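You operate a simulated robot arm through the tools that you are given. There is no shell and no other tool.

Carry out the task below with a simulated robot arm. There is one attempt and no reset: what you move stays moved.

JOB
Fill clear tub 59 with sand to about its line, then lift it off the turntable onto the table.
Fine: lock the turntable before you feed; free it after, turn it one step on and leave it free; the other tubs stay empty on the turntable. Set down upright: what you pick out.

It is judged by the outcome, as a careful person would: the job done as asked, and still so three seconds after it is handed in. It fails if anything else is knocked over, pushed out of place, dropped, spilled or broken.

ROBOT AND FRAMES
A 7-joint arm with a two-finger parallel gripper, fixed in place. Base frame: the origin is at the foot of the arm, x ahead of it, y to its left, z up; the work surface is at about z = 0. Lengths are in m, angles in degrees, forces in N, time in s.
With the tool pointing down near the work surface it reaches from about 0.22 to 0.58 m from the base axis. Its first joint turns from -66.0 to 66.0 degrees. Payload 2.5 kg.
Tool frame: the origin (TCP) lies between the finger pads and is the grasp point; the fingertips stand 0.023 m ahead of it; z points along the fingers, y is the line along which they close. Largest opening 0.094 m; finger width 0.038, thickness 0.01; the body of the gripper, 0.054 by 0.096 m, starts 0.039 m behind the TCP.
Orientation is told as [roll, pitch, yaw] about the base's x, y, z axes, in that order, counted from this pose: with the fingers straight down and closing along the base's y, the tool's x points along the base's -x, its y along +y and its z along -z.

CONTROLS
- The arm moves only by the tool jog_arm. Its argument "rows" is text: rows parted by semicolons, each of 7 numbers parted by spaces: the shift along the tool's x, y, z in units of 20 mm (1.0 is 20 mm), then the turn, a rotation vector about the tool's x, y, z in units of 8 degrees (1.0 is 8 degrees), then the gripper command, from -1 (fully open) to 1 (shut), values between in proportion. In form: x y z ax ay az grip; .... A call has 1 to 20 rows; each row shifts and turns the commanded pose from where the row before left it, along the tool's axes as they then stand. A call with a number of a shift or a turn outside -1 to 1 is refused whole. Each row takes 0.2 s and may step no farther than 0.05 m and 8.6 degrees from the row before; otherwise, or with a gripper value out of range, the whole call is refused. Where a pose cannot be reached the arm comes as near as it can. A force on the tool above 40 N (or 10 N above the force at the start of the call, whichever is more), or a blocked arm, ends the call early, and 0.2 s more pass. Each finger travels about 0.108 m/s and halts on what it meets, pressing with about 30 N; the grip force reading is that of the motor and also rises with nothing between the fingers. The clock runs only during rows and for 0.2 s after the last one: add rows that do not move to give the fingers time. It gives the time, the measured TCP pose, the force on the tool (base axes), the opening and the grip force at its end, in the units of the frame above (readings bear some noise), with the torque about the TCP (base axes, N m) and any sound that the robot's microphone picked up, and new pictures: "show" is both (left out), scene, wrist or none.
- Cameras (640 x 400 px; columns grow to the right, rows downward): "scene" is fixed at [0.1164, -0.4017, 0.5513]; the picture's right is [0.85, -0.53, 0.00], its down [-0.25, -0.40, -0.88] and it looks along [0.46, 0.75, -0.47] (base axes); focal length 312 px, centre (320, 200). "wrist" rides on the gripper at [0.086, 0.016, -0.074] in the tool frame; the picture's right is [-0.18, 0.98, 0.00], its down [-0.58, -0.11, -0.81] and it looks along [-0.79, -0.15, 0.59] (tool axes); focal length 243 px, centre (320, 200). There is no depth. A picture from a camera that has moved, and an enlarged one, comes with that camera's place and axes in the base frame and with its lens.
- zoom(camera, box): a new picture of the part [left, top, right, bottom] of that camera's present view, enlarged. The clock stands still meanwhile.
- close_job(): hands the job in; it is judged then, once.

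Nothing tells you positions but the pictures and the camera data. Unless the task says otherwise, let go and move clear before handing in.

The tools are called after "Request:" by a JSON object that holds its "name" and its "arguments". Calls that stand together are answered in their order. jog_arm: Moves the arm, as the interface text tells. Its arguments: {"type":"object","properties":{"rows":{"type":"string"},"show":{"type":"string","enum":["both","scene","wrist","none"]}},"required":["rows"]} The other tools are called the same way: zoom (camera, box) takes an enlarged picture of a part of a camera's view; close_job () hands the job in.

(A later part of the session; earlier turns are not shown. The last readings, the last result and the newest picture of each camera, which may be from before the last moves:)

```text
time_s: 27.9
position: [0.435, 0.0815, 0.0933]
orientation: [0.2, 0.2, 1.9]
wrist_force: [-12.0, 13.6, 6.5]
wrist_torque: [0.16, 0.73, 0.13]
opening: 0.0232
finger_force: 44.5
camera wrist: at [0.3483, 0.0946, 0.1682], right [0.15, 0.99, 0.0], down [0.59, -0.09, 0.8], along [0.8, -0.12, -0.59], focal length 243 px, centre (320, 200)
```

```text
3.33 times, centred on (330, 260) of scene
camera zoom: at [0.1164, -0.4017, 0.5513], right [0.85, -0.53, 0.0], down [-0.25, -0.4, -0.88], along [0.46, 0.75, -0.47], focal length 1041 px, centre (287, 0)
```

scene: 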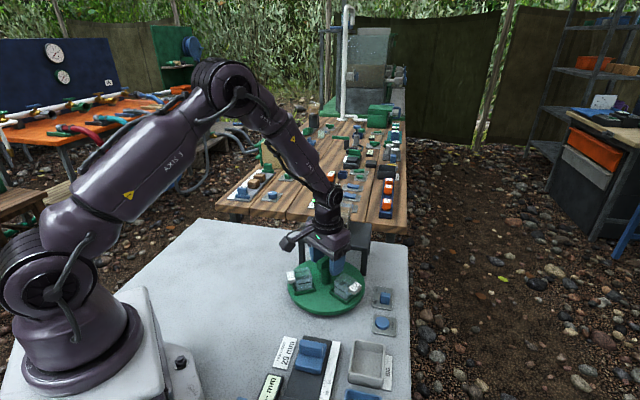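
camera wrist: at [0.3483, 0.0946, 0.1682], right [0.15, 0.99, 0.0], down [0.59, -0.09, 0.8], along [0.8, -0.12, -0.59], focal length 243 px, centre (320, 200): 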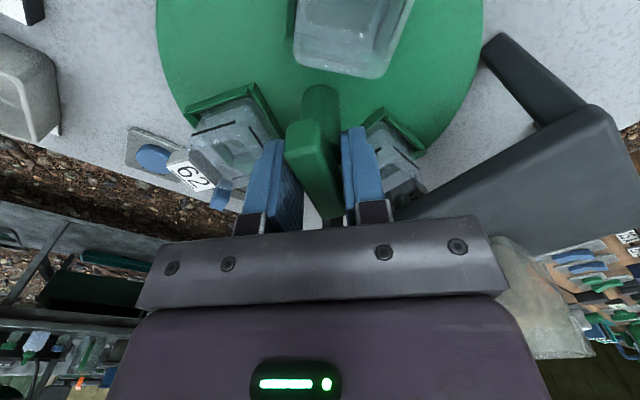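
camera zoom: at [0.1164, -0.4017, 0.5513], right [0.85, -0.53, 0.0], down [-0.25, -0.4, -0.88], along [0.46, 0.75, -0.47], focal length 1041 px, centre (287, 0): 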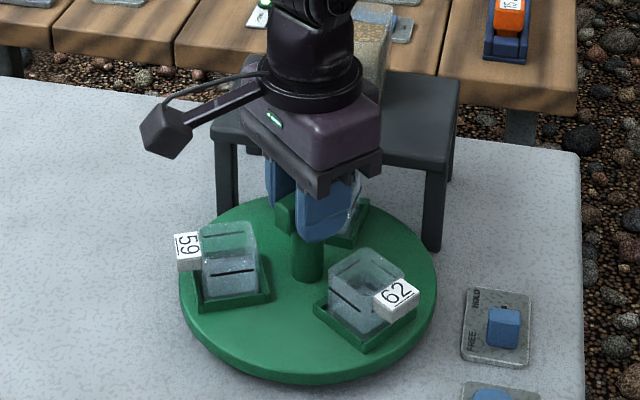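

The table is now at about the angle where it stalled before. I'll nudge a little further with a firm grip and watch the torque.

Request:
{"name": "jog_arm", "arguments": {"rows": "0.04 0.05 0 0 0 0 0.7;0 0 0 0 0 0.3 0.7;0 0 0 0 0 0 0.7", "show": "wrist"}}

Request:
{"name": "zoom", "arguments": {"camera": "scene", "box": [270, 200, 390, 320]}}

Request:
{"name": "zoom", "arguments": {"camera": "wrist", "box": [180, 60, 520, 240]}}

```text
time_s: 28.8
position: [0.4346, 0.0813, 0.0925]
orientation: [0.1, -0.1, -0.5]
wrist_force: [-11.7, 6.7, 9.4]
wrist_torque: [0.12, 0.37, 0.57]
opening: 0.0234
finger_force: 45.2
camera wrist: at [0.3488, 0.0984, 0.1676], right [0.19, 0.98, 0.0], down [0.58, -0.12, 0.81], along [0.79, -0.15, -0.59], focal length 243 px, centre (320, 200)
```

wrist: 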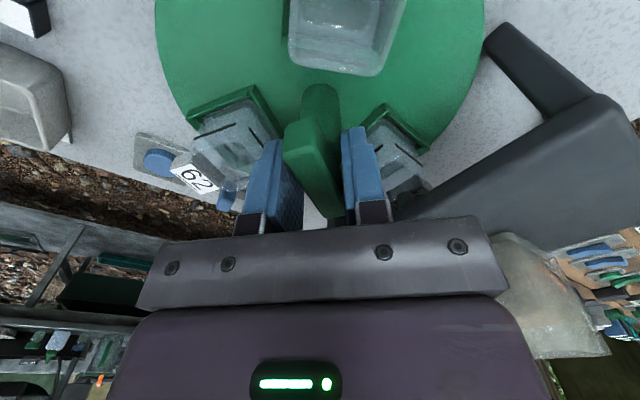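

```text
3.33 times, centred on (330, 260) of scene
camera zoom: at [0.1163, -0.4017, 0.5513], right [0.85, -0.53, 0.0], down [-0.25, -0.4, -0.88], along [0.46, 0.75, -0.47], focal length 1041 px, centre (287, 0)
```

zoom: 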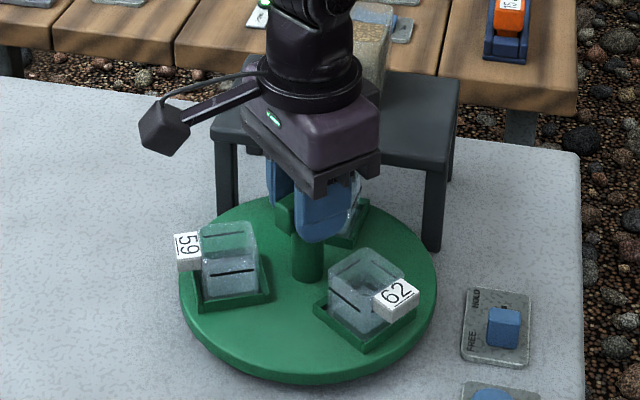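

```text
1.88 times, centred on (350, 150) of wrist
camera zoom: at [0.3488, 0.0984, 0.1676], right [0.19, 0.98, 0.0], down [0.58, -0.12, 0.81], along [0.79, -0.15, -0.59], focal length 457 px, centre (264, 294)
```

zoom: 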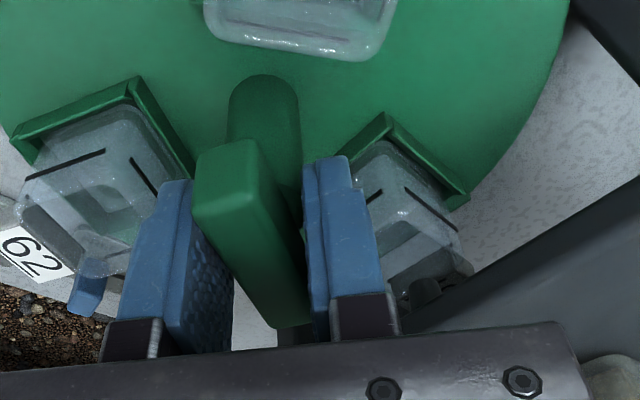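

This is a firm stop in the clockwise direction, so "on" is probably counter-clockwise. I'll loosen the grip, recentre, and turn counter-clockwise in stages instead.

Request:
{"name": "jog_arm", "arguments": {"rows": "0 0 0 0 0 0 0.38;0 0 0 0 0 0 0.38;0 0 0 0 0 -0.5 0.38;0 0 0 0 0 -0.7 0.38;0 0 0 0 0 -0.7 0.38;0 0 0 0 0 -0.7 0.38;0 0 0 0 0 -0.7 0.38;0 0 0 0 0 -0.7 0.38;0 0 0 0 0 -0.7 0.38;0 0 0 0 0 0 0.38", "show": "wrist"}}

Request:
{"name": "zoom", "arguments": {"camera": "scene", "box": [270, 200, 390, 320]}}

```text
time_s: 30.9
position: [0.4335, 0.0812, 0.0926]
orientation: [0.1, -0.1, 37.1]
wrist_force: [0.1, -1.1, -0.4]
wrist_torque: [-0.02, 0.03, -0.03]
opening: 0.0299
finger_force: 1.1
camera wrist: at [0.356, 0.0423, 0.167], right [-0.45, 0.9, 0.0], down [0.53, 0.26, 0.81], along [0.72, 0.36, -0.59], focal length 243 px, centre (320, 200)
```

wrist: 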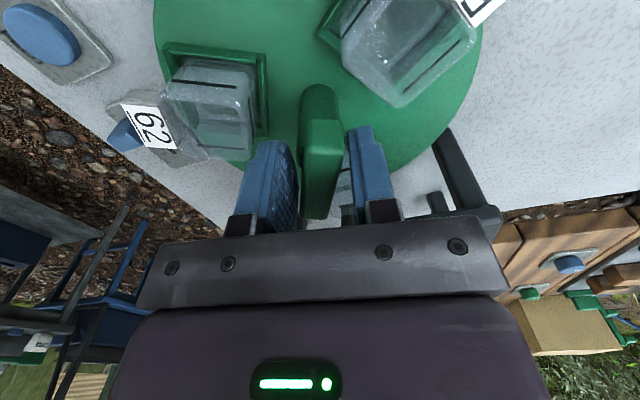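

```text
3.33 times, centred on (330, 260) of scene
camera zoom: at [0.1164, -0.4017, 0.5513], right [0.85, -0.53, 0.0], down [-0.25, -0.4, -0.88], along [0.46, 0.75, -0.47], focal length 1041 px, centre (287, 0)
```

zoom: 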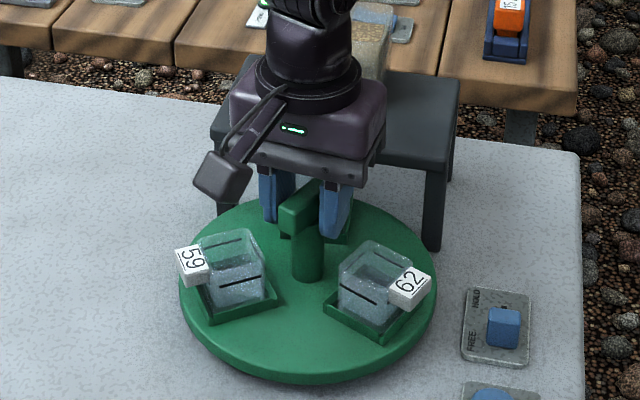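

The table follows counter-clockwise. I'll keep going.

Request:
{"name": "jog_arm", "arguments": {"rows": "0 0 0 0 0 -0.7 0.38;0 0 0 0 0 -0.7 0.38;0 0 0 0 0 -0.7 0.38;0 0 0 0 0 -0.7 0.38;0 0 0 0 0 -0.7 0.38;0 0 0 0 0 -0.7 0.38;0 0 0 0 0 -0.7 0.38;0 0 0 0 0 -0.7 0.38;0 0 0 0 0 0 0.38", "show": "wrist"}}

Request:
{"name": "zoom", "arguments": {"camera": "scene", "box": [270, 200, 390, 320]}}

```text
time_s: 33.0
position: [0.4345, 0.0826, 0.0929]
orientation: [0.0, -0.3, 82.0]
wrist_force: [0.3, -0.2, 0.8]
wrist_torque: [0.04, -0.05, 0.02]
opening: 0.0289
finger_force: 0.1
camera wrist: at [0.4066, -0.0017, 0.1671], right [-0.95, 0.32, 0.0], down [0.19, 0.56, 0.81], along [0.26, 0.77, -0.59], focal length 243 px, centre (320, 200)
```

wrist: 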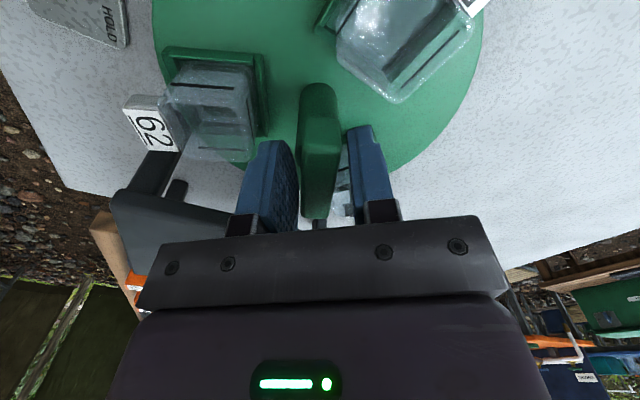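

```text
3.33 times, centred on (330, 260) of scene
camera zoom: at [0.1164, -0.4017, 0.5513], right [0.85, -0.53, 0.0], down [-0.25, -0.4, -0.88], along [0.46, 0.75, -0.47], focal length 1041 px, centre (287, 0)
```

zoom: 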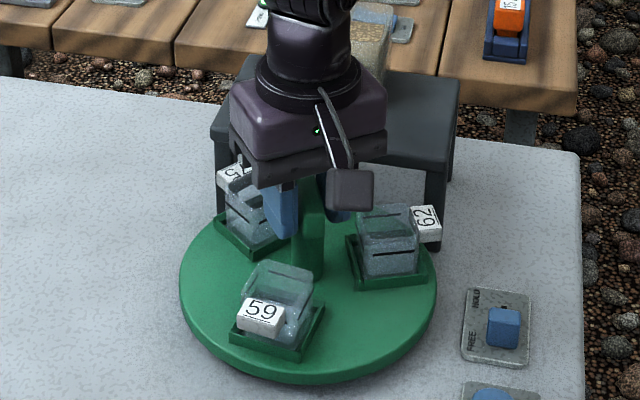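

Back past the starting angle. Tub 62's tag will soon pass the gantry's right leg, so I'll recentre and go on in short steps.

Request:
{"name": "jog_arm", "arguments": {"rows": "0.16 -0.02 0 0 0 0 0.38;0 0 0 0 0 -0.5 0.38;0 0 0 0 0 -0.5 0.38;0 0 0 0 0 -0.5 0.38;0 0 0 0 0 -0.5 0.38;0 0 0 0 0 0 0.38", "show": "wrist"}}

Request:
{"name": "zoom", "arguments": {"camera": "scene", "box": [270, 200, 390, 320]}}

```text
time_s: 34.4
position: [0.4332, 0.0784, 0.093]
orientation: [0.0, -0.2, 97.9]
wrist_force: [0.8, -0.7, 0.4]
wrist_torque: [0.02, 0.0, 0.01]
opening: 0.0293
finger_force: 0.2
camera wrist: at [0.4306, -0.0092, 0.1676], right [-1.0, 0.05, 0.0], down [0.03, 0.59, 0.81], along [0.04, 0.81, -0.59], focal length 243 px, centre (320, 200)
```

wrist: 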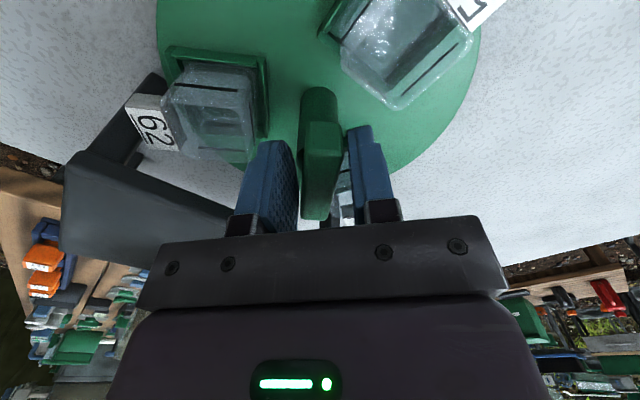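

```text
3.33 times, centred on (330, 260) of scene
camera zoom: at [0.1164, -0.4017, 0.5513], right [0.85, -0.53, 0.0], down [-0.25, -0.4, -0.88], along [0.46, 0.75, -0.47], focal length 1041 px, centre (287, 0)
```

zoom: 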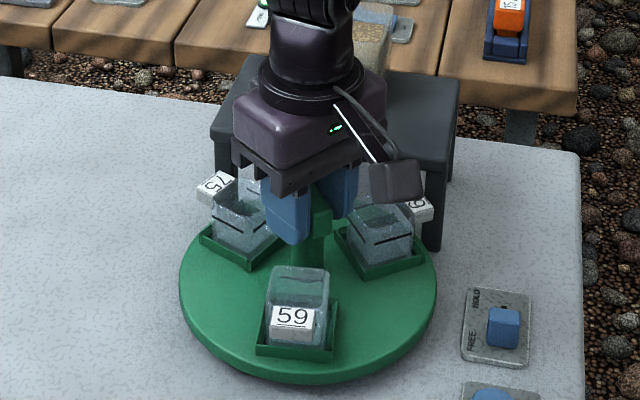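

Tub 62's tag is passing the leg with no contact. I'll continue counter-clockwise.

Request:
{"name": "jog_arm", "arguments": {"rows": "0 0 0 0 0 -0.5 0.38;0 0 0 0 0 -0.5 0.38;0 0 0 0 0 -0.5 0.38;0 0 0 0 0 -0.5 0.38;0 0 0 0 0 -0.5 0.38;0 0 0 0 0 -0.5 0.38;0 0 0 0 0 -0.5 0.38;0 0 0 0 0 0 0.38", "show": "wrist"}}

Request:
{"name": "zoom", "arguments": {"camera": "scene", "box": [270, 200, 390, 320]}}

```text
time_s: 36.1
position: [0.4335, 0.0792, 0.0929]
orientation: [-0.1, -0.1, 125.9]
wrist_force: [0.8, 0.6, 0.4]
wrist_torque: [-0.01, -0.02, 0.0]
opening: 0.0294
finger_force: 0.2
camera wrist: at [0.472, -0.0012, 0.167], right [-0.9, -0.43, 0.0], down [-0.25, 0.53, 0.81], along [-0.34, 0.73, -0.59], focal length 243 px, centre (320, 200)
```

wrist: 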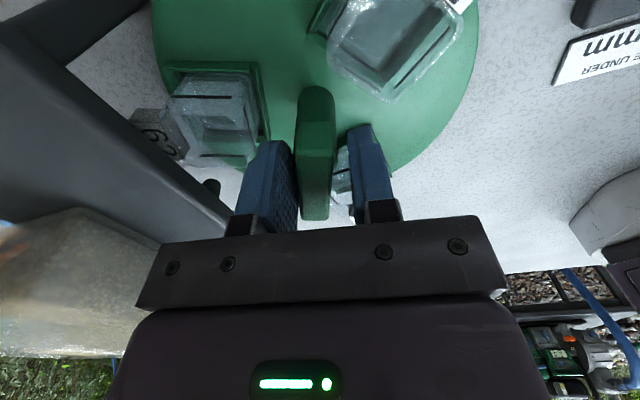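

```text
3.33 times, centred on (330, 260) of scene
camera zoom: at [0.1164, -0.4017, 0.5513], right [0.85, -0.53, 0.0], down [-0.25, -0.4, -0.88], along [0.46, 0.75, -0.47], focal length 1041 px, centre (287, 0)
```

zoom: 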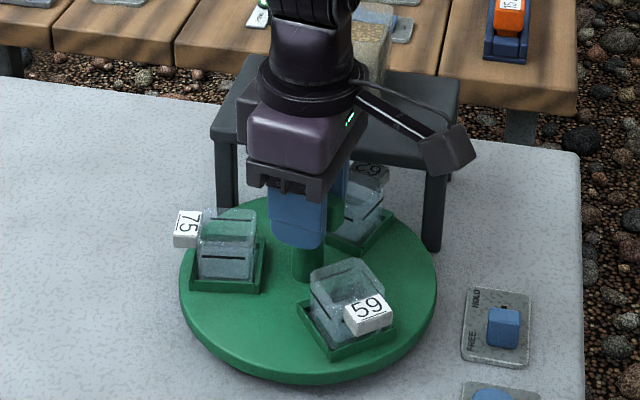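

The wrist reaches this far without trouble. I'll go a bit further in the same direction before regripping.

Request:
{"name": "jog_arm", "arguments": {"rows": "0 0 0 0 0 -0.5 0.38;0 0 0 0 0 -0.5 0.38;0 0 0 0 0 -0.5 0.38;0 0 0 0 0 -0.5 0.38;0 0 0 0 0 -0.5 0.38;0 0 0 0 0 0 0.38", "show": "wrist"}}

Request:
{"name": "zoom", "arguments": {"camera": "scene", "box": [270, 200, 390, 320]}}

```text
time_s: 37.5
position: [0.434, 0.0769, 0.0933]
orientation: [-0.2, -0.1, 145.8]
wrist_force: [1.0, 0.9, 0.1]
wrist_torque: [0.02, 0.0, 0.01]
opening: 0.0294
finger_force: 0.5
camera wrist: at [0.4977, 0.0161, 0.1671], right [-0.7, -0.71, 0.0], down [-0.42, 0.41, 0.81], along [-0.57, 0.57, -0.59], focal length 243 px, centre (320, 200)
```

wrist: 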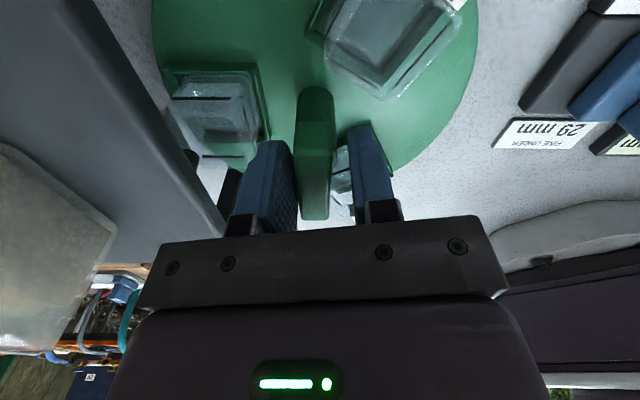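

```text
3.33 times, centred on (330, 260) of scene
camera zoom: at [0.1164, -0.4017, 0.5513], right [0.85, -0.53, 0.0], down [-0.25, -0.4, -0.88], along [0.46, 0.75, -0.47], focal length 1041 px, centre (287, 0)
```

zoom: 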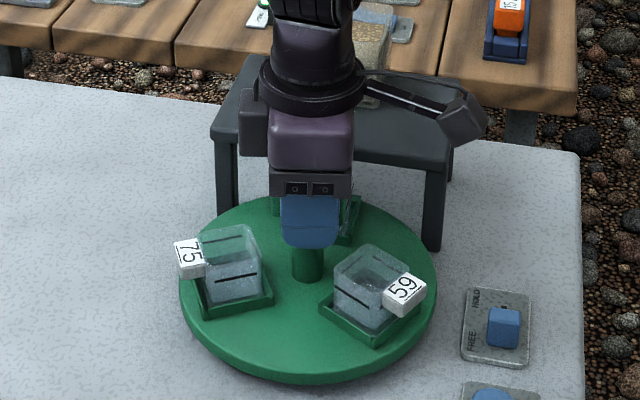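

Tub 62 is now at the station and tub 59 needs one more 120° counter-clockwise. I'll release, rise, and turn the wrist back half a turn to regrip the bar.

Request:
{"name": "jog_arm", "arguments": {"rows": "0 0 0 0 0 0 -0.1;0 0 0 0 0 0 -0.1;0 0 -1 0 0 0 -0.1;0 0 -1 0 0 0 -0.1;0 0 0 0 0 0.98 -0.1;0 0 0 0 0 0.98 -0.1;0 0 0 0 0 0.98 -0.1;0 0 0 0 0 0.98 -0.1;0 0 0 0 0 0.98 -0.1;0 0 0 0 0 0.98 -0.1;0 0 0 0 0 0.98 -0.1;0 0 0 0 0 0.98 -0.1;0 0 0 0 0 0.98 -0.1;0 0 0 0 0 0.98 -0.1;0 0 0 0 0 0.98 -0.1;0 0 0 0 0 0.98 -0.1", "show": "none"}}

Request:
{"name": "jog_arm", "arguments": {"rows": "0 0 0 0 0 0.98 -0.1;0 0 0 0 0 0.98 -0.1;0 0 0 0 0 0.98 -0.1;0 0 0 0 0 0.98 -0.1;0 0 0 0 0 0.98 -0.1;0 0 0 0 0 0.98 -0.1;0 0 0 0 0 0.98 -0.1;0 0 0 0 0 0.98 -0.1;0 0 0 0 0 0.98 -0.1;0 0 0 0 0 0.98 -0.1;0 0 0 0 0 0.98 -0.1;0 0 0 0 0 0.98 -0.1;0 0 0 0 0 0 -0.1", "show": "both"}}

Request:
{"name": "zoom", "arguments": {"camera": "scene", "box": [270, 200, 390, 320]}}

Request:
{"name": "zoom", "arguments": {"camera": "wrist", "box": [180, 40, 520, 240]}}

```text
time_s: 41.0
position: [0.4338, 0.0789, 0.1338]
orientation: [0.1, -0.2, 51.7]
wrist_force: [0.1, -0.3, -0.5]
wrist_torque: [-0.02, 0.02, 0.03]
opening: 0.0515
finger_force: 0.0
```

```text
time_s: 43.8
position: [0.4334, 0.0785, 0.1335]
orientation: [0.1, 0.1, -42.4]
wrist_force: [-0.5, 0.6, -0.5]
wrist_torque: [-0.02, 0.0, 0.03]
opening: 0.0517
finger_force: 0.1
camera wrist: at [0.3814, 0.1484, 0.2076], right [0.8, 0.6, 0.0], down [0.35, -0.48, 0.81], along [0.49, -0.64, -0.59], focal length 243 px, centre (320, 200)
```

scene: 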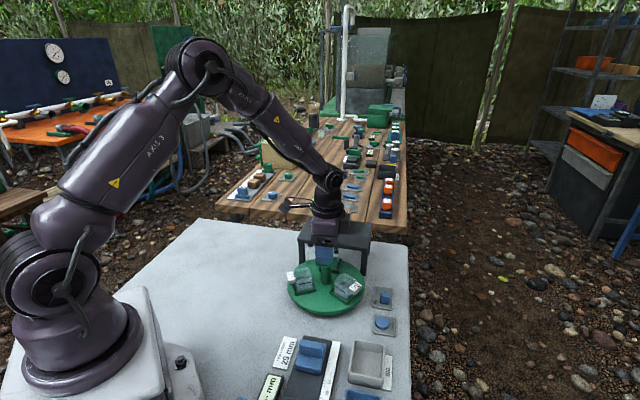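
wrist: 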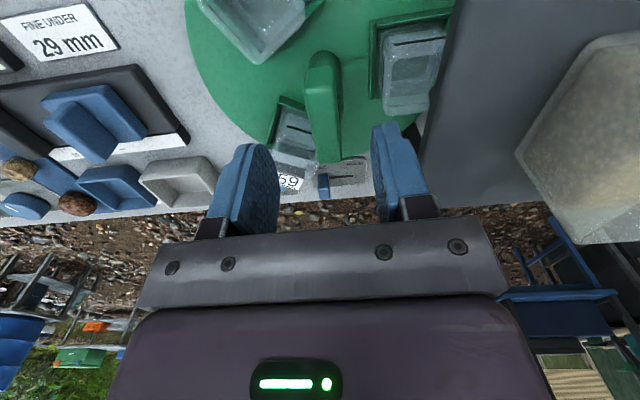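

```text
3.33 times, centred on (330, 260) of scene
camera zoom: at [0.1164, -0.4017, 0.5513], right [0.85, -0.53, 0.0], down [-0.25, -0.4, -0.88], along [0.46, 0.75, -0.47], focal length 1041 px, centre (287, 0)
```

zoom: 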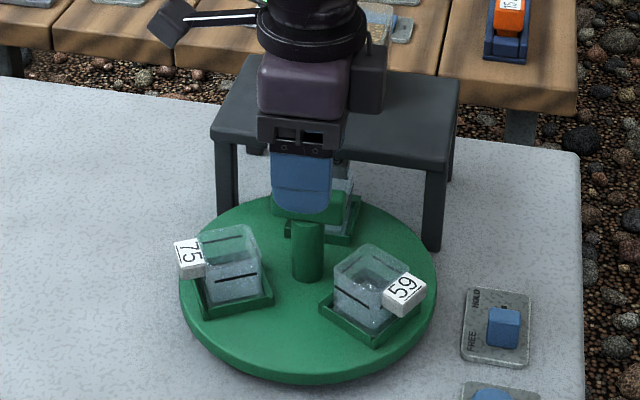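

```text
1.88 times, centred on (350, 140) of wrist
camera zoom: at [0.3814, 0.1484, 0.2076], right [0.8, 0.6, 0.0], down [0.35, -0.48, 0.81], along [0.49, -0.64, -0.59], focal length 457 px, centre (264, 313)
```

zoom: 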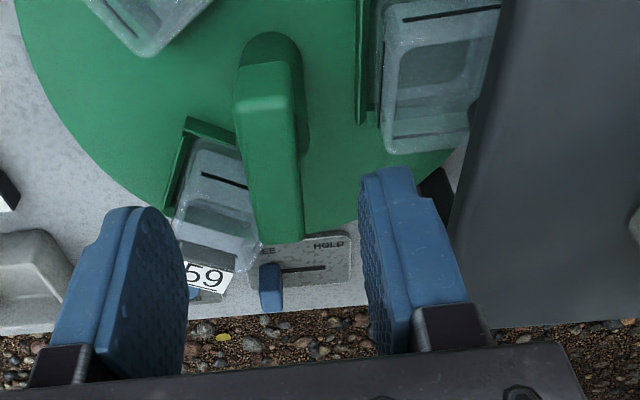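

The bar lines up with the fingers again. I'll lower over it and turn counter-clockwise.

Request:
{"name": "jog_arm", "arguments": {"rows": "0 0 1 0 0 0 -0.1;0 0 1 0 0 0 -0.1;0 0 0 0 0 0 0.38;0 0 0 0 0 0 0.38;0 0 0 0 0 -0.5 0.38;0 0 0 0 0 -0.5 0.38;0 0 0 0 0 -0.5 0.38;0 0 0 0 0 -0.5 0.38;0 0 0 0 0 -0.5 0.38;0 0 0 0 0 -0.5 0.38;0 0 0 0 0 -0.5 0.38;0 0 0 0 0 0 0.38", "show": "wrist"}}

Request:
{"name": "zoom", "arguments": {"camera": "scene", "box": [270, 200, 390, 320]}}

```text
time_s: 46.4
position: [0.4339, 0.078, 0.0925]
orientation: [0.2, 0.1, -14.2]
wrist_force: [1.5, 1.8, -0.3]
wrist_torque: [0.01, -0.02, -0.03]
opening: 0.03
finger_force: 0.7
camera wrist: at [0.3545, 0.1154, 0.1674], right [0.42, 0.91, 0.0], down [0.54, -0.25, 0.81], along [0.73, -0.34, -0.59], focal length 243 px, centre (320, 200)
```

wrist: 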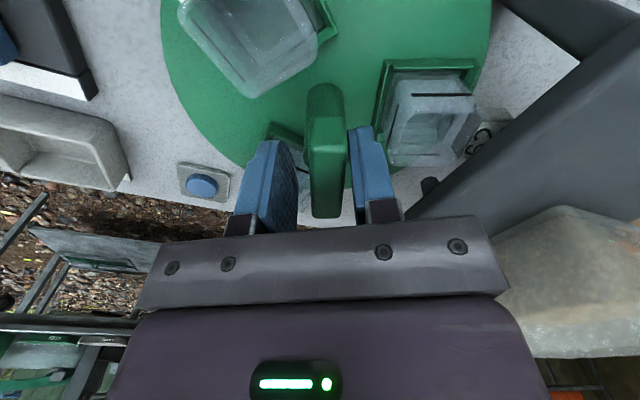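

```text
3.33 times, centred on (330, 260) of scene
camera zoom: at [0.1164, -0.4017, 0.5513], right [0.85, -0.53, 0.0], down [-0.25, -0.4, -0.88], along [0.46, 0.75, -0.47], focal length 1041 px, centre (287, 0)
```

zoom: 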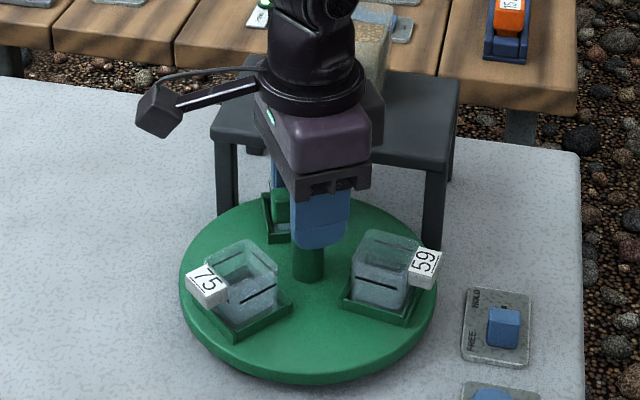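

Counter-clockwise goes past the station freely. I'll continue turning.

Request:
{"name": "jog_arm", "arguments": {"rows": "0 0 0 0 0 -0.6 0.38;0 0 0 0 0 -0.6 0.38;0 0 0 0 0 -0.6 0.38;0 0 0 0 0 -0.6 0.38;0 0 0 0 0 -0.6 0.38;0 0 0 0 0 -0.6 0.38;0 0 0 0 0 -0.6 0.38;0 0 0 0 0 -0.6 0.38;0 0 0 0 0 -0.6 0.38;0 0 0 0 0 -0.6 0.38;0 0 0 0 0 -0.6 0.38;0 0 0 0 0 -0.6 0.38;0 0 0 0 0 0 0.38", "show": "wrist"}}

Request:
{"name": "zoom", "arguments": {"camera": "scene", "box": [270, 200, 390, 320]}}

```text
time_s: 49.1
position: [0.4323, 0.0783, 0.0932]
orientation: [0.2, -0.2, 43.4]
wrist_force: [-0.3, 0.1, -0.5]
wrist_torque: [-0.02, -0.01, 0.01]
opening: 0.0291
finger_force: 0.1
camera wrist: at [0.3606, 0.0306, 0.1674], right [-0.54, 0.84, 0.0], down [0.5, 0.32, 0.81], along [0.68, 0.44, -0.59], focal length 243 px, centre (320, 200)
```

wrist: 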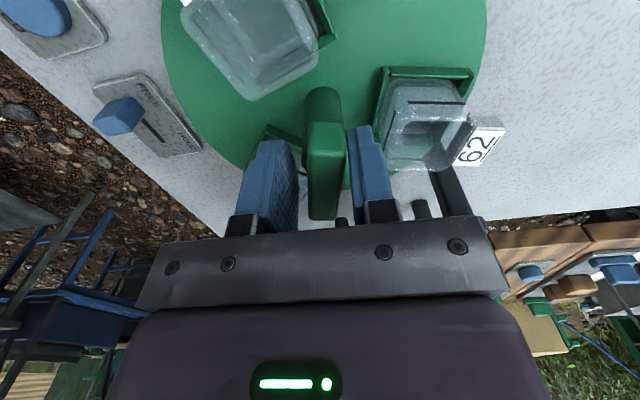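

```text
3.33 times, centred on (330, 260) of scene
camera zoom: at [0.1164, -0.4017, 0.5513], right [0.85, -0.53, 0.0], down [-0.25, -0.4, -0.88], along [0.46, 0.75, -0.47], focal length 1041 px, centre (287, 0)
```

zoom: 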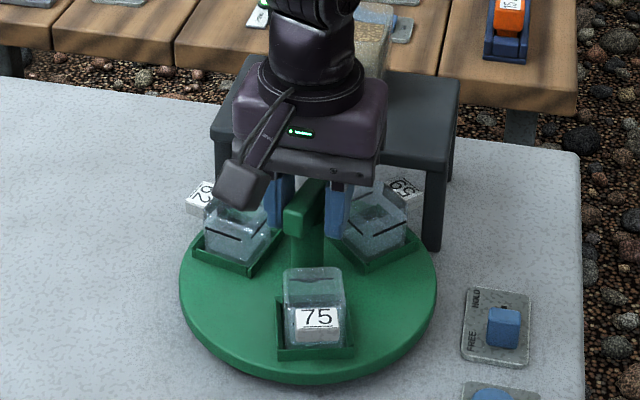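

Tub 59 is about 42° short of the nozzle. I'll turn most of the way and then fine-tune.

Request:
{"name": "jog_arm", "arguments": {"rows": "0 0 0 0 0 -0.6 0.38;0 0 0 0 0 -0.6 0.38;0 0 0 0 0 -0.6 0.38;0 0 0 0 0 -0.6 0.38;0 0 0 0 0 -0.6 0.38;0 0 0 0 0 -0.6 0.38;0 0 0 0 0 -0.6 0.38;0 0 0 0 0 -0.4 0.38;0 0 0 0 0 0 0.38", "show": "wrist"}}

Request:
{"name": "zoom", "arguments": {"camera": "scene", "box": [270, 200, 390, 320]}}

Request:
{"name": "zoom", "arguments": {"camera": "wrist", "box": [180, 40, 520, 240]}}

```text
time_s: 51.1
position: [0.4337, 0.0775, 0.0931]
orientation: [0.0, -0.3, 80.1]
wrist_force: [-0.5, 0.0, 0.1]
wrist_torque: [0.02, 0.01, 0.0]
opening: 0.0293
finger_force: 0.1
camera wrist: at [0.4039, -0.004, 0.1673], right [-0.94, 0.35, 0.0], down [0.21, 0.55, 0.81], along [0.28, 0.76, -0.59], focal length 243 px, centre (320, 200)
```

wrist: 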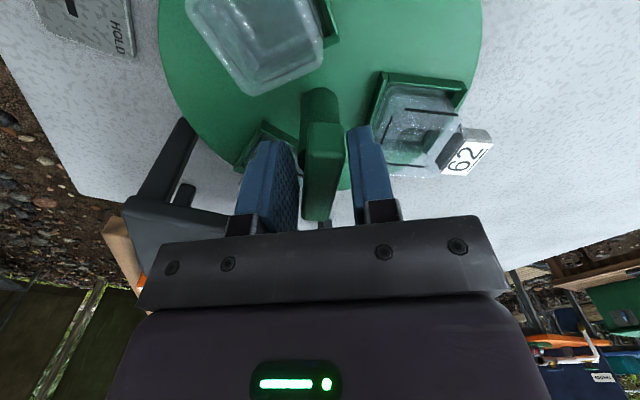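

```text
3.33 times, centred on (330, 260) of scene
camera zoom: at [0.1164, -0.4017, 0.5513], right [0.85, -0.53, 0.0], down [-0.25, -0.4, -0.88], along [0.46, 0.75, -0.47], focal length 1041 px, centre (287, 0)
```

zoom: 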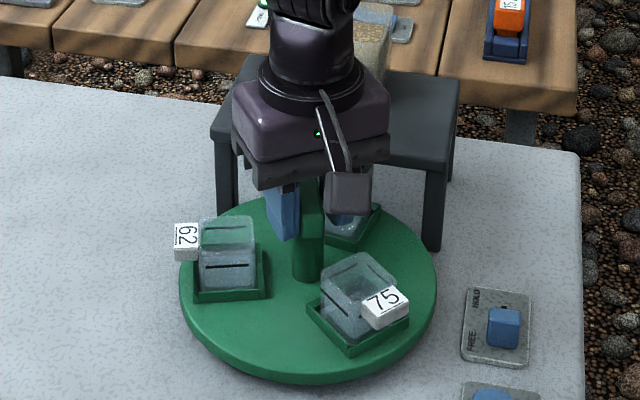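

```text
1.88 times, centred on (350, 140) of wrist
camera zoom: at [0.4039, -0.004, 0.1673], right [-0.94, 0.35, 0.0], down [0.21, 0.55, 0.81], along [0.28, 0.76, -0.59], focal length 457 px, centre (264, 313)
```

zoom: 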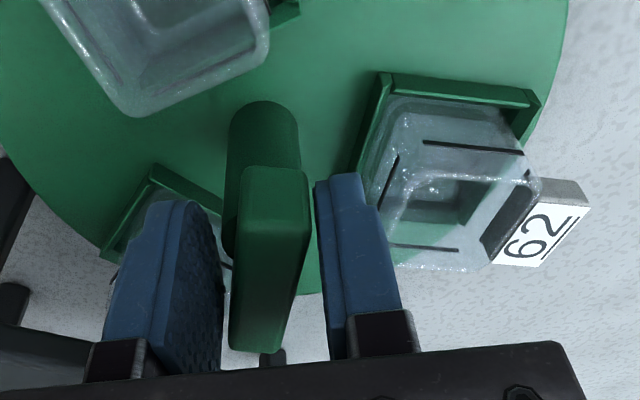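

Tub 59 is close to the nozzle. By the handle's geometry (tub 59 sits at bar angle +150°), a bar angle of 75° puts it at the nozzle's 45°, so I'll set the wrist to 75° and grip to align the table.

Request:
{"name": "jog_arm", "arguments": {"rows": "0 0 0 0 0 0.64 0.38;0 0 0 0 0 0 0.6;0 0 0 0 0 0 0.7;0 0 0 0 0 0 0.7;0 0 0 0 0 0 0.7", "show": "wrist"}}

Request:
{"name": "zoom", "arguments": {"camera": "scene", "box": [270, 200, 390, 320]}}

Request:
{"name": "zoom", "arguments": {"camera": "wrist", "box": [180, 40, 520, 240]}}

```text
time_s: 52.4
position: [0.4337, 0.0773, 0.0929]
orientation: [0.1, 0.0, 74.9]
wrist_force: [-0.9, -1.9, -2.7]
wrist_torque: [0.19, -0.22, 0.01]
opening: 0.0234
finger_force: 45.0
camera wrist: at [0.3967, -0.0012, 0.1676], right [-0.9, 0.43, 0.0], down [0.26, 0.53, 0.81], along [0.35, 0.73, -0.59], focal length 243 px, centre (320, 200)
```

wrist: 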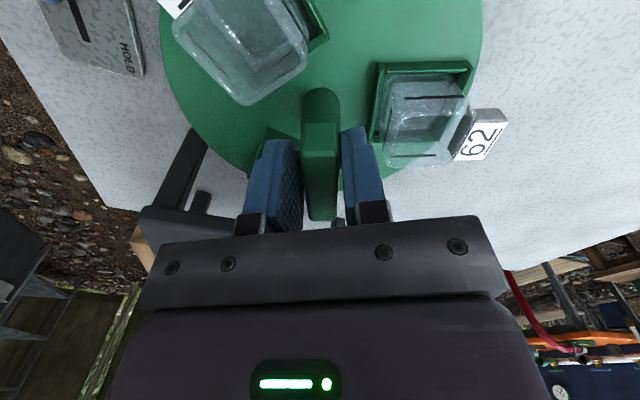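

```text
3.33 times, centred on (330, 260) of scene
camera zoom: at [0.1164, -0.4017, 0.5513], right [0.85, -0.53, 0.0], down [-0.25, -0.4, -0.88], along [0.46, 0.75, -0.47], focal length 1041 px, centre (287, 0)
```

zoom: 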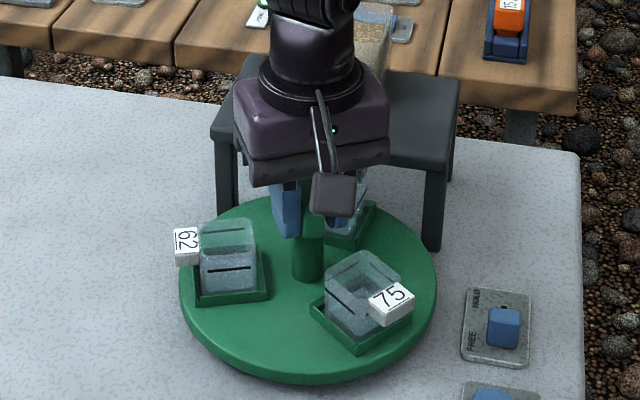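

```text
1.88 times, centred on (350, 140) of wrist
camera zoom: at [0.3967, -0.0012, 0.1676], right [-0.9, 0.43, 0.0], down [0.26, 0.53, 0.81], along [0.35, 0.73, -0.59], focal length 457 px, centre (264, 313)
```

zoom: 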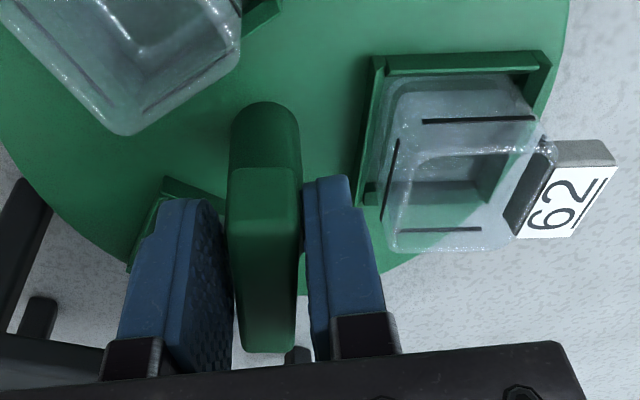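

The fingertips are actually gripping the round post, not the bar, so the table angle isn't set by the grip. From the tray edges, tub 59 is at about 37° and needs about 8° more to reach the nozzle at 45°, so I'll turn by that.

Request:
{"name": "jog_arm", "arguments": {"rows": "0 0 0 0 0 -0.5 0.7;0 0 0 0 0 -0.5 0.7;0 0 0 0 0 0 0.7", "show": "wrist"}}

Request:
{"name": "zoom", "arguments": {"camera": "scene", "box": [270, 200, 390, 320]}}

Request:
{"name": "zoom", "arguments": {"camera": "wrist", "box": [180, 40, 520, 240]}}

```text
time_s: 53.1
position: [0.4347, 0.0773, 0.0939]
orientation: [-0.2, -0.2, 82.9]
wrist_force: [11.8, 1.2, -11.4]
wrist_torque: [-1.22, -0.01, -0.02]
opening: 0.0234
finger_force: 44.6
camera wrist: at [0.4085, -0.006, 0.1675], right [-0.95, 0.3, 0.0], down [0.18, 0.56, 0.81], along [0.25, 0.77, -0.59], focal length 243 px, centre (320, 200)
```

wrist: 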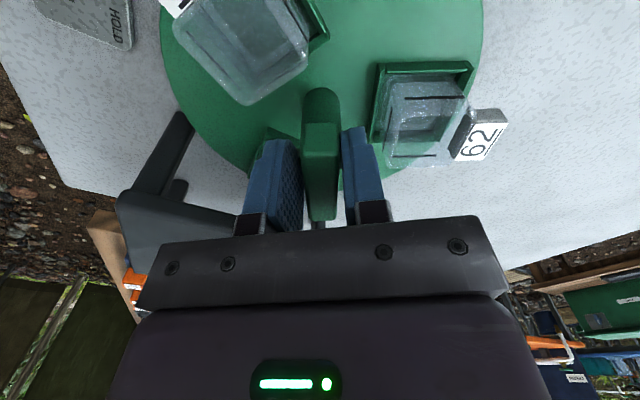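

```text
3.33 times, centred on (330, 260) of scene
camera zoom: at [0.1164, -0.4017, 0.5513], right [0.85, -0.53, 0.0], down [-0.25, -0.4, -0.88], along [0.46, 0.75, -0.47], focal length 1041 px, centre (287, 0)
```

zoom: 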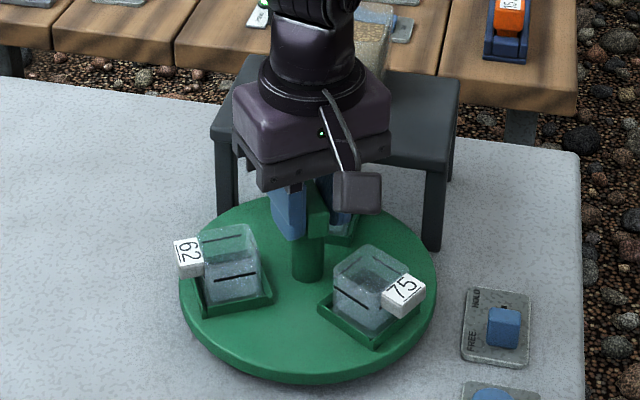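

```text
1.88 times, centred on (350, 140) of wrist
camera zoom: at [0.4085, -0.006, 0.1675], right [-0.95, 0.3, 0.0], down [0.18, 0.56, 0.81], along [0.25, 0.77, -0.59], focal length 457 px, centre (264, 313)
```

zoom: 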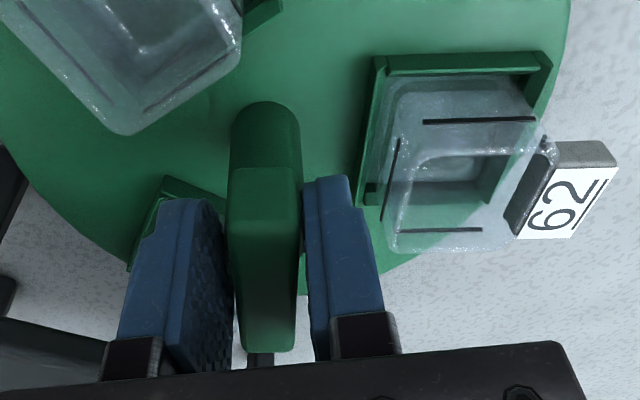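

The tray edges now put tub 59 at about 45°, under the nozzle. I'll release, rise and check the alignment.

Request:
{"name": "jog_arm", "arguments": {"rows": "0 0 0 0 0 0 -0.1;0 0 0 0 0 0 -0.1;0 0 -0.5 0 0 0 -0.1;0 0 -1 0 0 0 -0.1;0 0 -1 0 0 0 -0.1;0 0 -1 0 0 0 -0.1;0 0 -1 0 0 0 -0.1;0 0 -1 0 0 0 -0.1;0.8 0 -1 0 0 0 -0.1;0.8 0 0 0 0 0 -0.1;0.8 0 0 0 0 0 -0.1;0.8 0 0 0 0 0 -0.1", "show": "both"}}

Request:
{"name": "zoom", "arguments": {"camera": "scene", "box": [280, 215, 390, 315]}}

Request:
{"name": "zoom", "arguments": {"camera": "wrist", "box": [180, 40, 520, 240]}}

```text
time_s: 55.8
position: [0.4257, 0.0133, 0.2227]
orientation: [0.0, -0.3, 83.0]
wrist_force: [0.1, 0.5, -0.1]
wrist_torque: [-0.03, -0.03, 0.01]
opening: 0.0518
finger_force: 0.1
camera wrist: at [0.4003, -0.0705, 0.297], right [-0.95, 0.3, 0.0], down [0.18, 0.56, 0.81], along [0.24, 0.77, -0.59], focal length 243 px, centre (320, 200)
```

scene: 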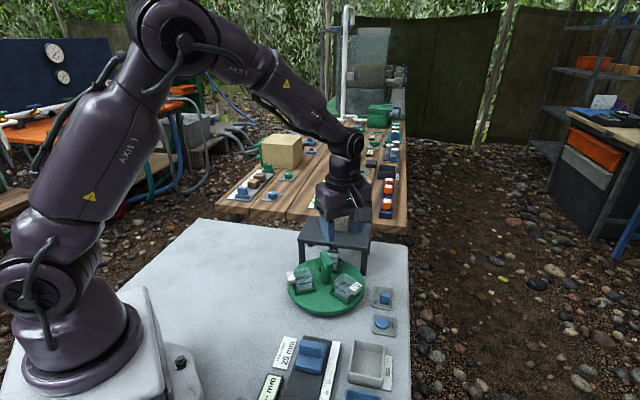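
wrist: 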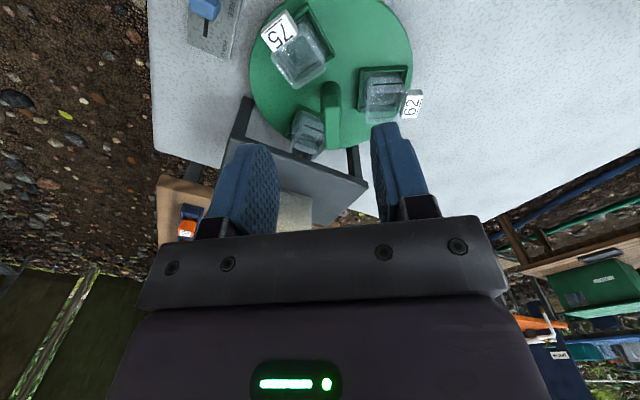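

```text
4.00 times, centred on (335, 265) of scene
camera zoom: at [0.1164, -0.4017, 0.5513], right [0.85, -0.53, 0.0], down [-0.25, -0.4, -0.88], along [0.46, 0.75, -0.47], focal length 1249 px, centre (260, -60)
```

zoom: 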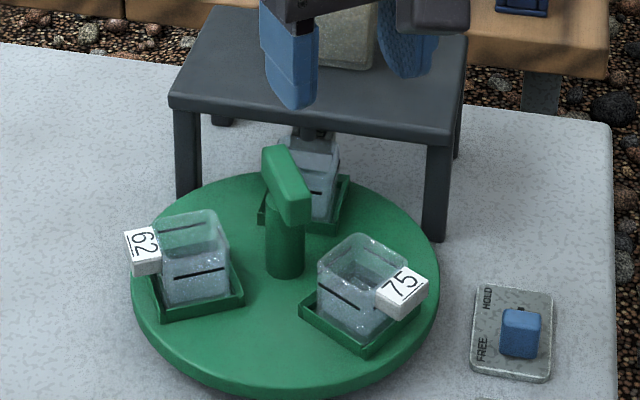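

```text
1.88 times, centred on (350, 140) of wrist
camera zoom: at [0.4003, -0.0705, 0.297], right [-0.95, 0.3, 0.0], down [0.18, 0.56, 0.81], along [0.24, 0.77, -0.59], focal length 457 px, centre (264, 313)
```

zoom: 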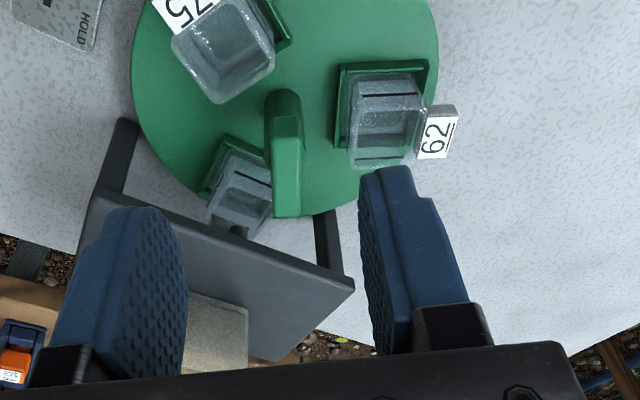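

Request:
{"name": "zoom", "arguments": {"camera": "scene", "box": [320, 235, 380, 280]}}

Request:
{"name": "zoom", "arguments": {"camera": "wrist", "box": [260, 80, 360, 180]}}

```text
8.89 times, centred on (350, 258) of scene
camera zoom: at [0.1164, -0.4017, 0.5513], right [0.85, -0.53, 0.0], down [-0.25, -0.4, -0.88], along [0.46, 0.75, -0.47], focal length 2776 px, centre (53, -311)
```

zoom: 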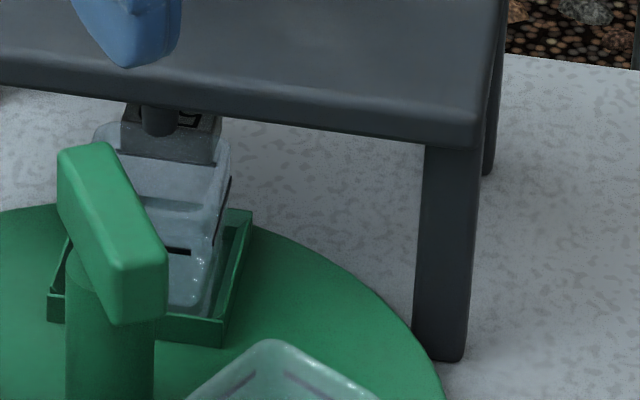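

```text
4.00 times, centred on (310, 130) of wrist
camera zoom: at [0.4003, -0.0705, 0.297], right [-0.95, 0.3, 0.0], down [0.18, 0.56, 0.81], along [0.24, 0.77, -0.59], focal length 970 px, centre (360, 480)
```

zoom: 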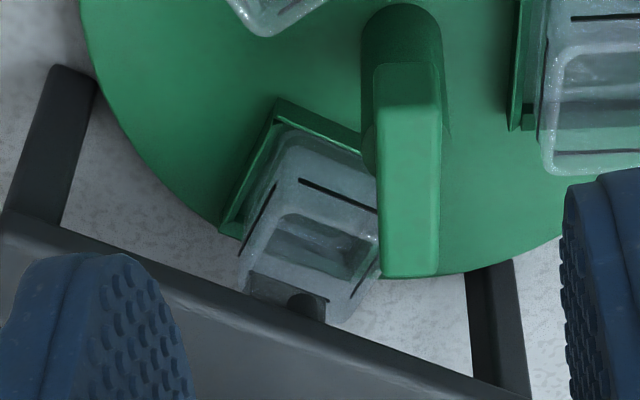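

Tub 59 is well centred under the nozzle. Next I'll lock the table: go back to the slider knob, now at about (0.521, -0.032), and slide it to HOLD.

Request:
{"name": "jog_arm", "arguments": {"rows": "0 0 0 0 0.04 0.95 0.1;0 0 0 0 0 0.95 0.1;0 0 0 0 0 0.95 0.1;0 0 0 0 0 0.95 0.1;0 0 0 0 0 0.95 0.1;-0.212 -0.835 0.5 0 0 0 0.1;-0.212 -0.835 0.5 0 0 0 0.1;-0.212 -0.835 0.5 0 0 0 0.1;-0.212 -0.835 0.5 0 0 0 0.1;-0.212 -0.835 0.5 0 0 0 0.1;-0.212 -0.835 0.5 0 0 0 0.1;0 0 1 0 0 0 0.1;0 0 1 0 0 0 0.1;0 0 1 0 0 0 0.1;0 0 0.5 0 0 0 0.1;0 0 0 0 0 0 0.1", "show": "wrist"}}

```text
time_s: 59.1
position: [0.5144, -0.0382, 0.0928]
orientation: [0.0, 0.1, 45.0]
wrist_force: [-0.2, -0.6, 0.5]
wrist_torque: [-0.01, 0.0, 0.02]
opening: 0.0423
finger_force: 0.1
camera wrist: at [0.4425, -0.0877, 0.1681], right [-0.56, 0.83, 0.0], down [0.49, 0.34, 0.81], along [0.67, 0.45, -0.59], focal length 243 px, centre (320, 200)
```

wrist: 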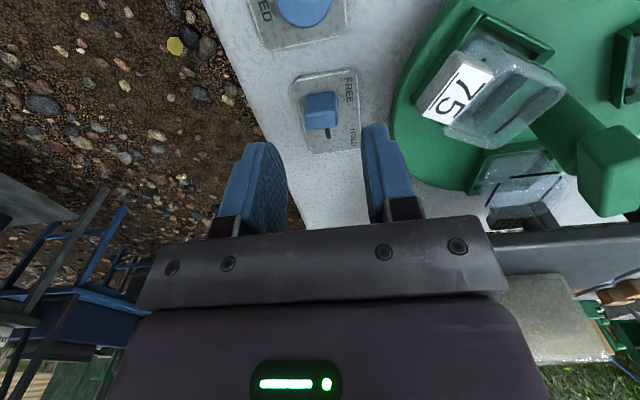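

The knob is lined up between the fingers. I'll lower, grip and slide it towards HOLD.

Request:
{"name": "jog_arm", "arguments": {"rows": "0 0 1 0 0 0 0.1;0 0 1 0 0 0 0.1;0 0 0.76 0 0 0 0.1;0 0 0 0 0 0 0.7;0 0 0 0 0 0 0.7;0 0 0 0 0 0 0.7", "show": "wrist"}}

```text
time_s: 60.5
position: [0.5142, -0.0392, 0.039]
orientation: [-0.2, 0.0, 44.9]
wrist_force: [6.6, -3.9, -4.9]
wrist_torque: [-0.05, 0.0, -0.01]
opening: 0.0211
finger_force: 45.3
camera wrist: at [0.4425, -0.0889, 0.1125], right [-0.56, 0.83, 0.0], down [0.49, 0.34, 0.81], along [0.67, 0.45, -0.59], focal length 243 px, centre (320, 200)
```

wrist: 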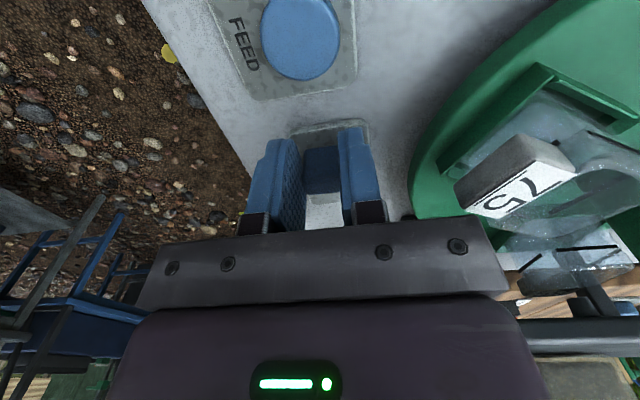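

Gripped. Sliding to HOLD.

Request:
{"name": "jog_arm", "arguments": {"rows": "-0.4 0 0 0 0 0 0.7;-0.4 0 0 0 0 0 0.7;-0.4 0 0 0 0 0 0.7;-0.3 0 0 0 0 0 0.7;-0.15 0 0 0 0 0 0.7;0 0 0 0 0 0 0.7", "show": "wrist"}}

```text
time_s: 62.0
position: [0.5387, -0.0165, 0.0379]
orientation: [-0.2, 0.1, 44.9]
wrist_force: [12.4, -9.7, -6.1]
wrist_torque: [-0.73, 0.48, -0.16]
opening: 0.021
finger_force: 44.8
camera wrist: at [0.4666, -0.0649, 0.1126], right [-0.56, 0.83, 0.0], down [0.49, 0.34, 0.81], along [0.67, 0.45, -0.59], focal length 243 px, centre (320, 200)
```

wrist: 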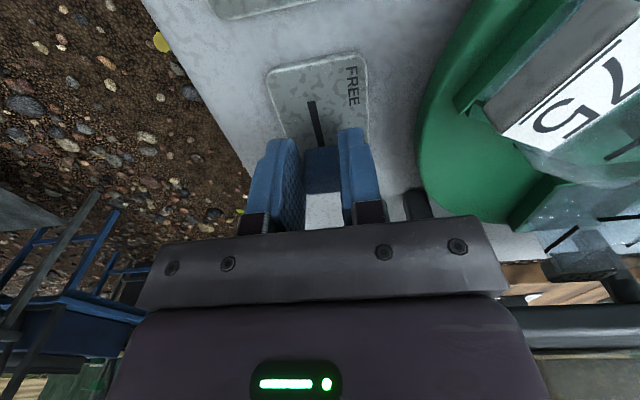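

Nearly there. I'll push the last bit to the HOLD stop.

Request:
{"name": "jog_arm", "arguments": {"rows": "-0.12 -0.03 0 0 0 0 0.7;-0.12 0 0 0 0 0 0.7;-0.1 0 0 0 0 0 0.7;0 0 0 0 0 0 0.7", "show": "wrist"}}

```text
time_s: 63.0
position: [0.542, -0.0133, 0.038]
orientation: [0.2, 0.6, 45.0]
wrist_force: [-28.3, -17.2, 21.2]
wrist_torque: [-0.17, 0.33, 0.12]
opening: 0.0212
finger_force: 44.6
camera wrist: at [0.4707, -0.0616, 0.1132], right [-0.56, 0.83, 0.0], down [0.5, 0.34, 0.8], along [0.66, 0.45, -0.6], focal length 243 px, centre (320, 200)
```

wrist: 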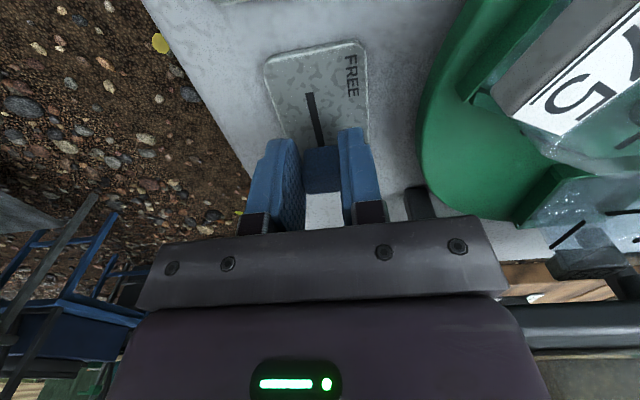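

The slider is hard against the HOLD stop. I'll release, lift, and move above the FEED button with the fingers closed.

Request:
{"name": "jog_arm", "arguments": {"rows": "0.1 0 0 0 0 0 0.7;0 0 0 0 0 0 0.1;0 0 0 0 0 0 0.1;0 0 -0.5 0 0 0 0.1;0 0 -1 0 0 0 0.1;0 0 -1 0 0 0 0.1;0 0 -1 0 0 0 0.1;0 0 -1 0 0 0 0.1;0 0 -1 0 0 0 0.1;0.944 0.04 0 0 0 0 1;0.944 0.04 0 0 0 0 1;0.944 0.04 0 0 0 0 1;0.944 0.04 0 0 0 0 1;0.944 0.04 0 0 0 0 1;0 0 0 0 0 0 1", "show": "both"}}

Request:
{"name": "zoom", "arguments": {"camera": "scene", "box": [280, 215, 400, 335]}}

Request:
{"name": "zoom", "arguments": {"camera": "wrist", "box": [200, 0, 460, 200]}}

```text
time_s: 66.2
position: [0.4719, -0.0778, 0.148]
orientation: [-0.1, 0.0, 45.0]
wrist_force: [-0.6, 0.2, -0.1]
wrist_torque: [0.0, 0.01, -0.02]
opening: 0.0001
finger_force: 30.4
camera wrist: at [0.3998, -0.1266, 0.2223], right [-0.56, 0.83, 0.0], down [0.49, 0.34, 0.81], along [0.67, 0.45, -0.59], focal length 243 px, centre (320, 200)
```

scene: 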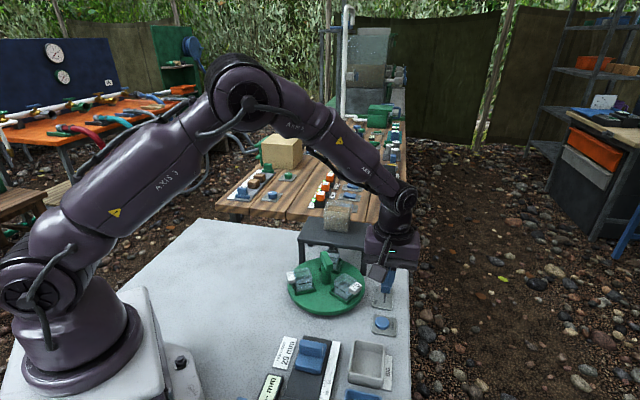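
wrist: 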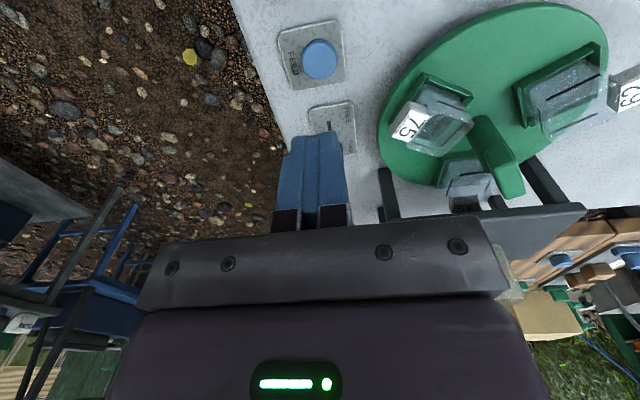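

```text
3.33 times, centred on (340, 275) of scene
camera zoom: at [0.1164, -0.4017, 0.5513], right [0.85, -0.53, 0.0], down [-0.25, -0.4, -0.88], along [0.46, 0.75, -0.47], focal length 1041 px, centre (253, -50)
```

zoom: 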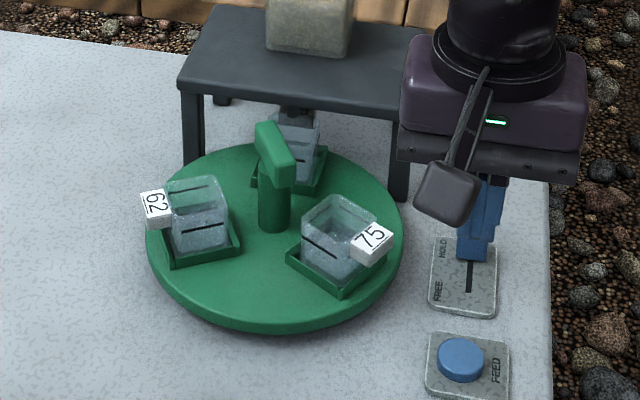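

```text
2.00 times, centred on (330, 100) of wrist
camera zoom: at [0.3998, -0.1266, 0.2223], right [-0.56, 0.83, 0.0], down [0.49, 0.34, 0.81], along [0.67, 0.45, -0.59], focal length 485 px, centre (300, 400)
```

zoom: 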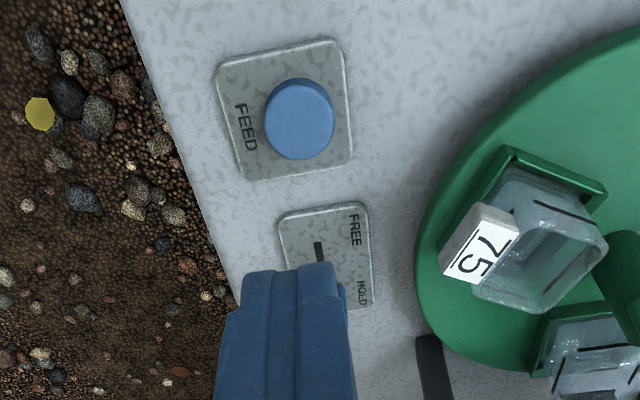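

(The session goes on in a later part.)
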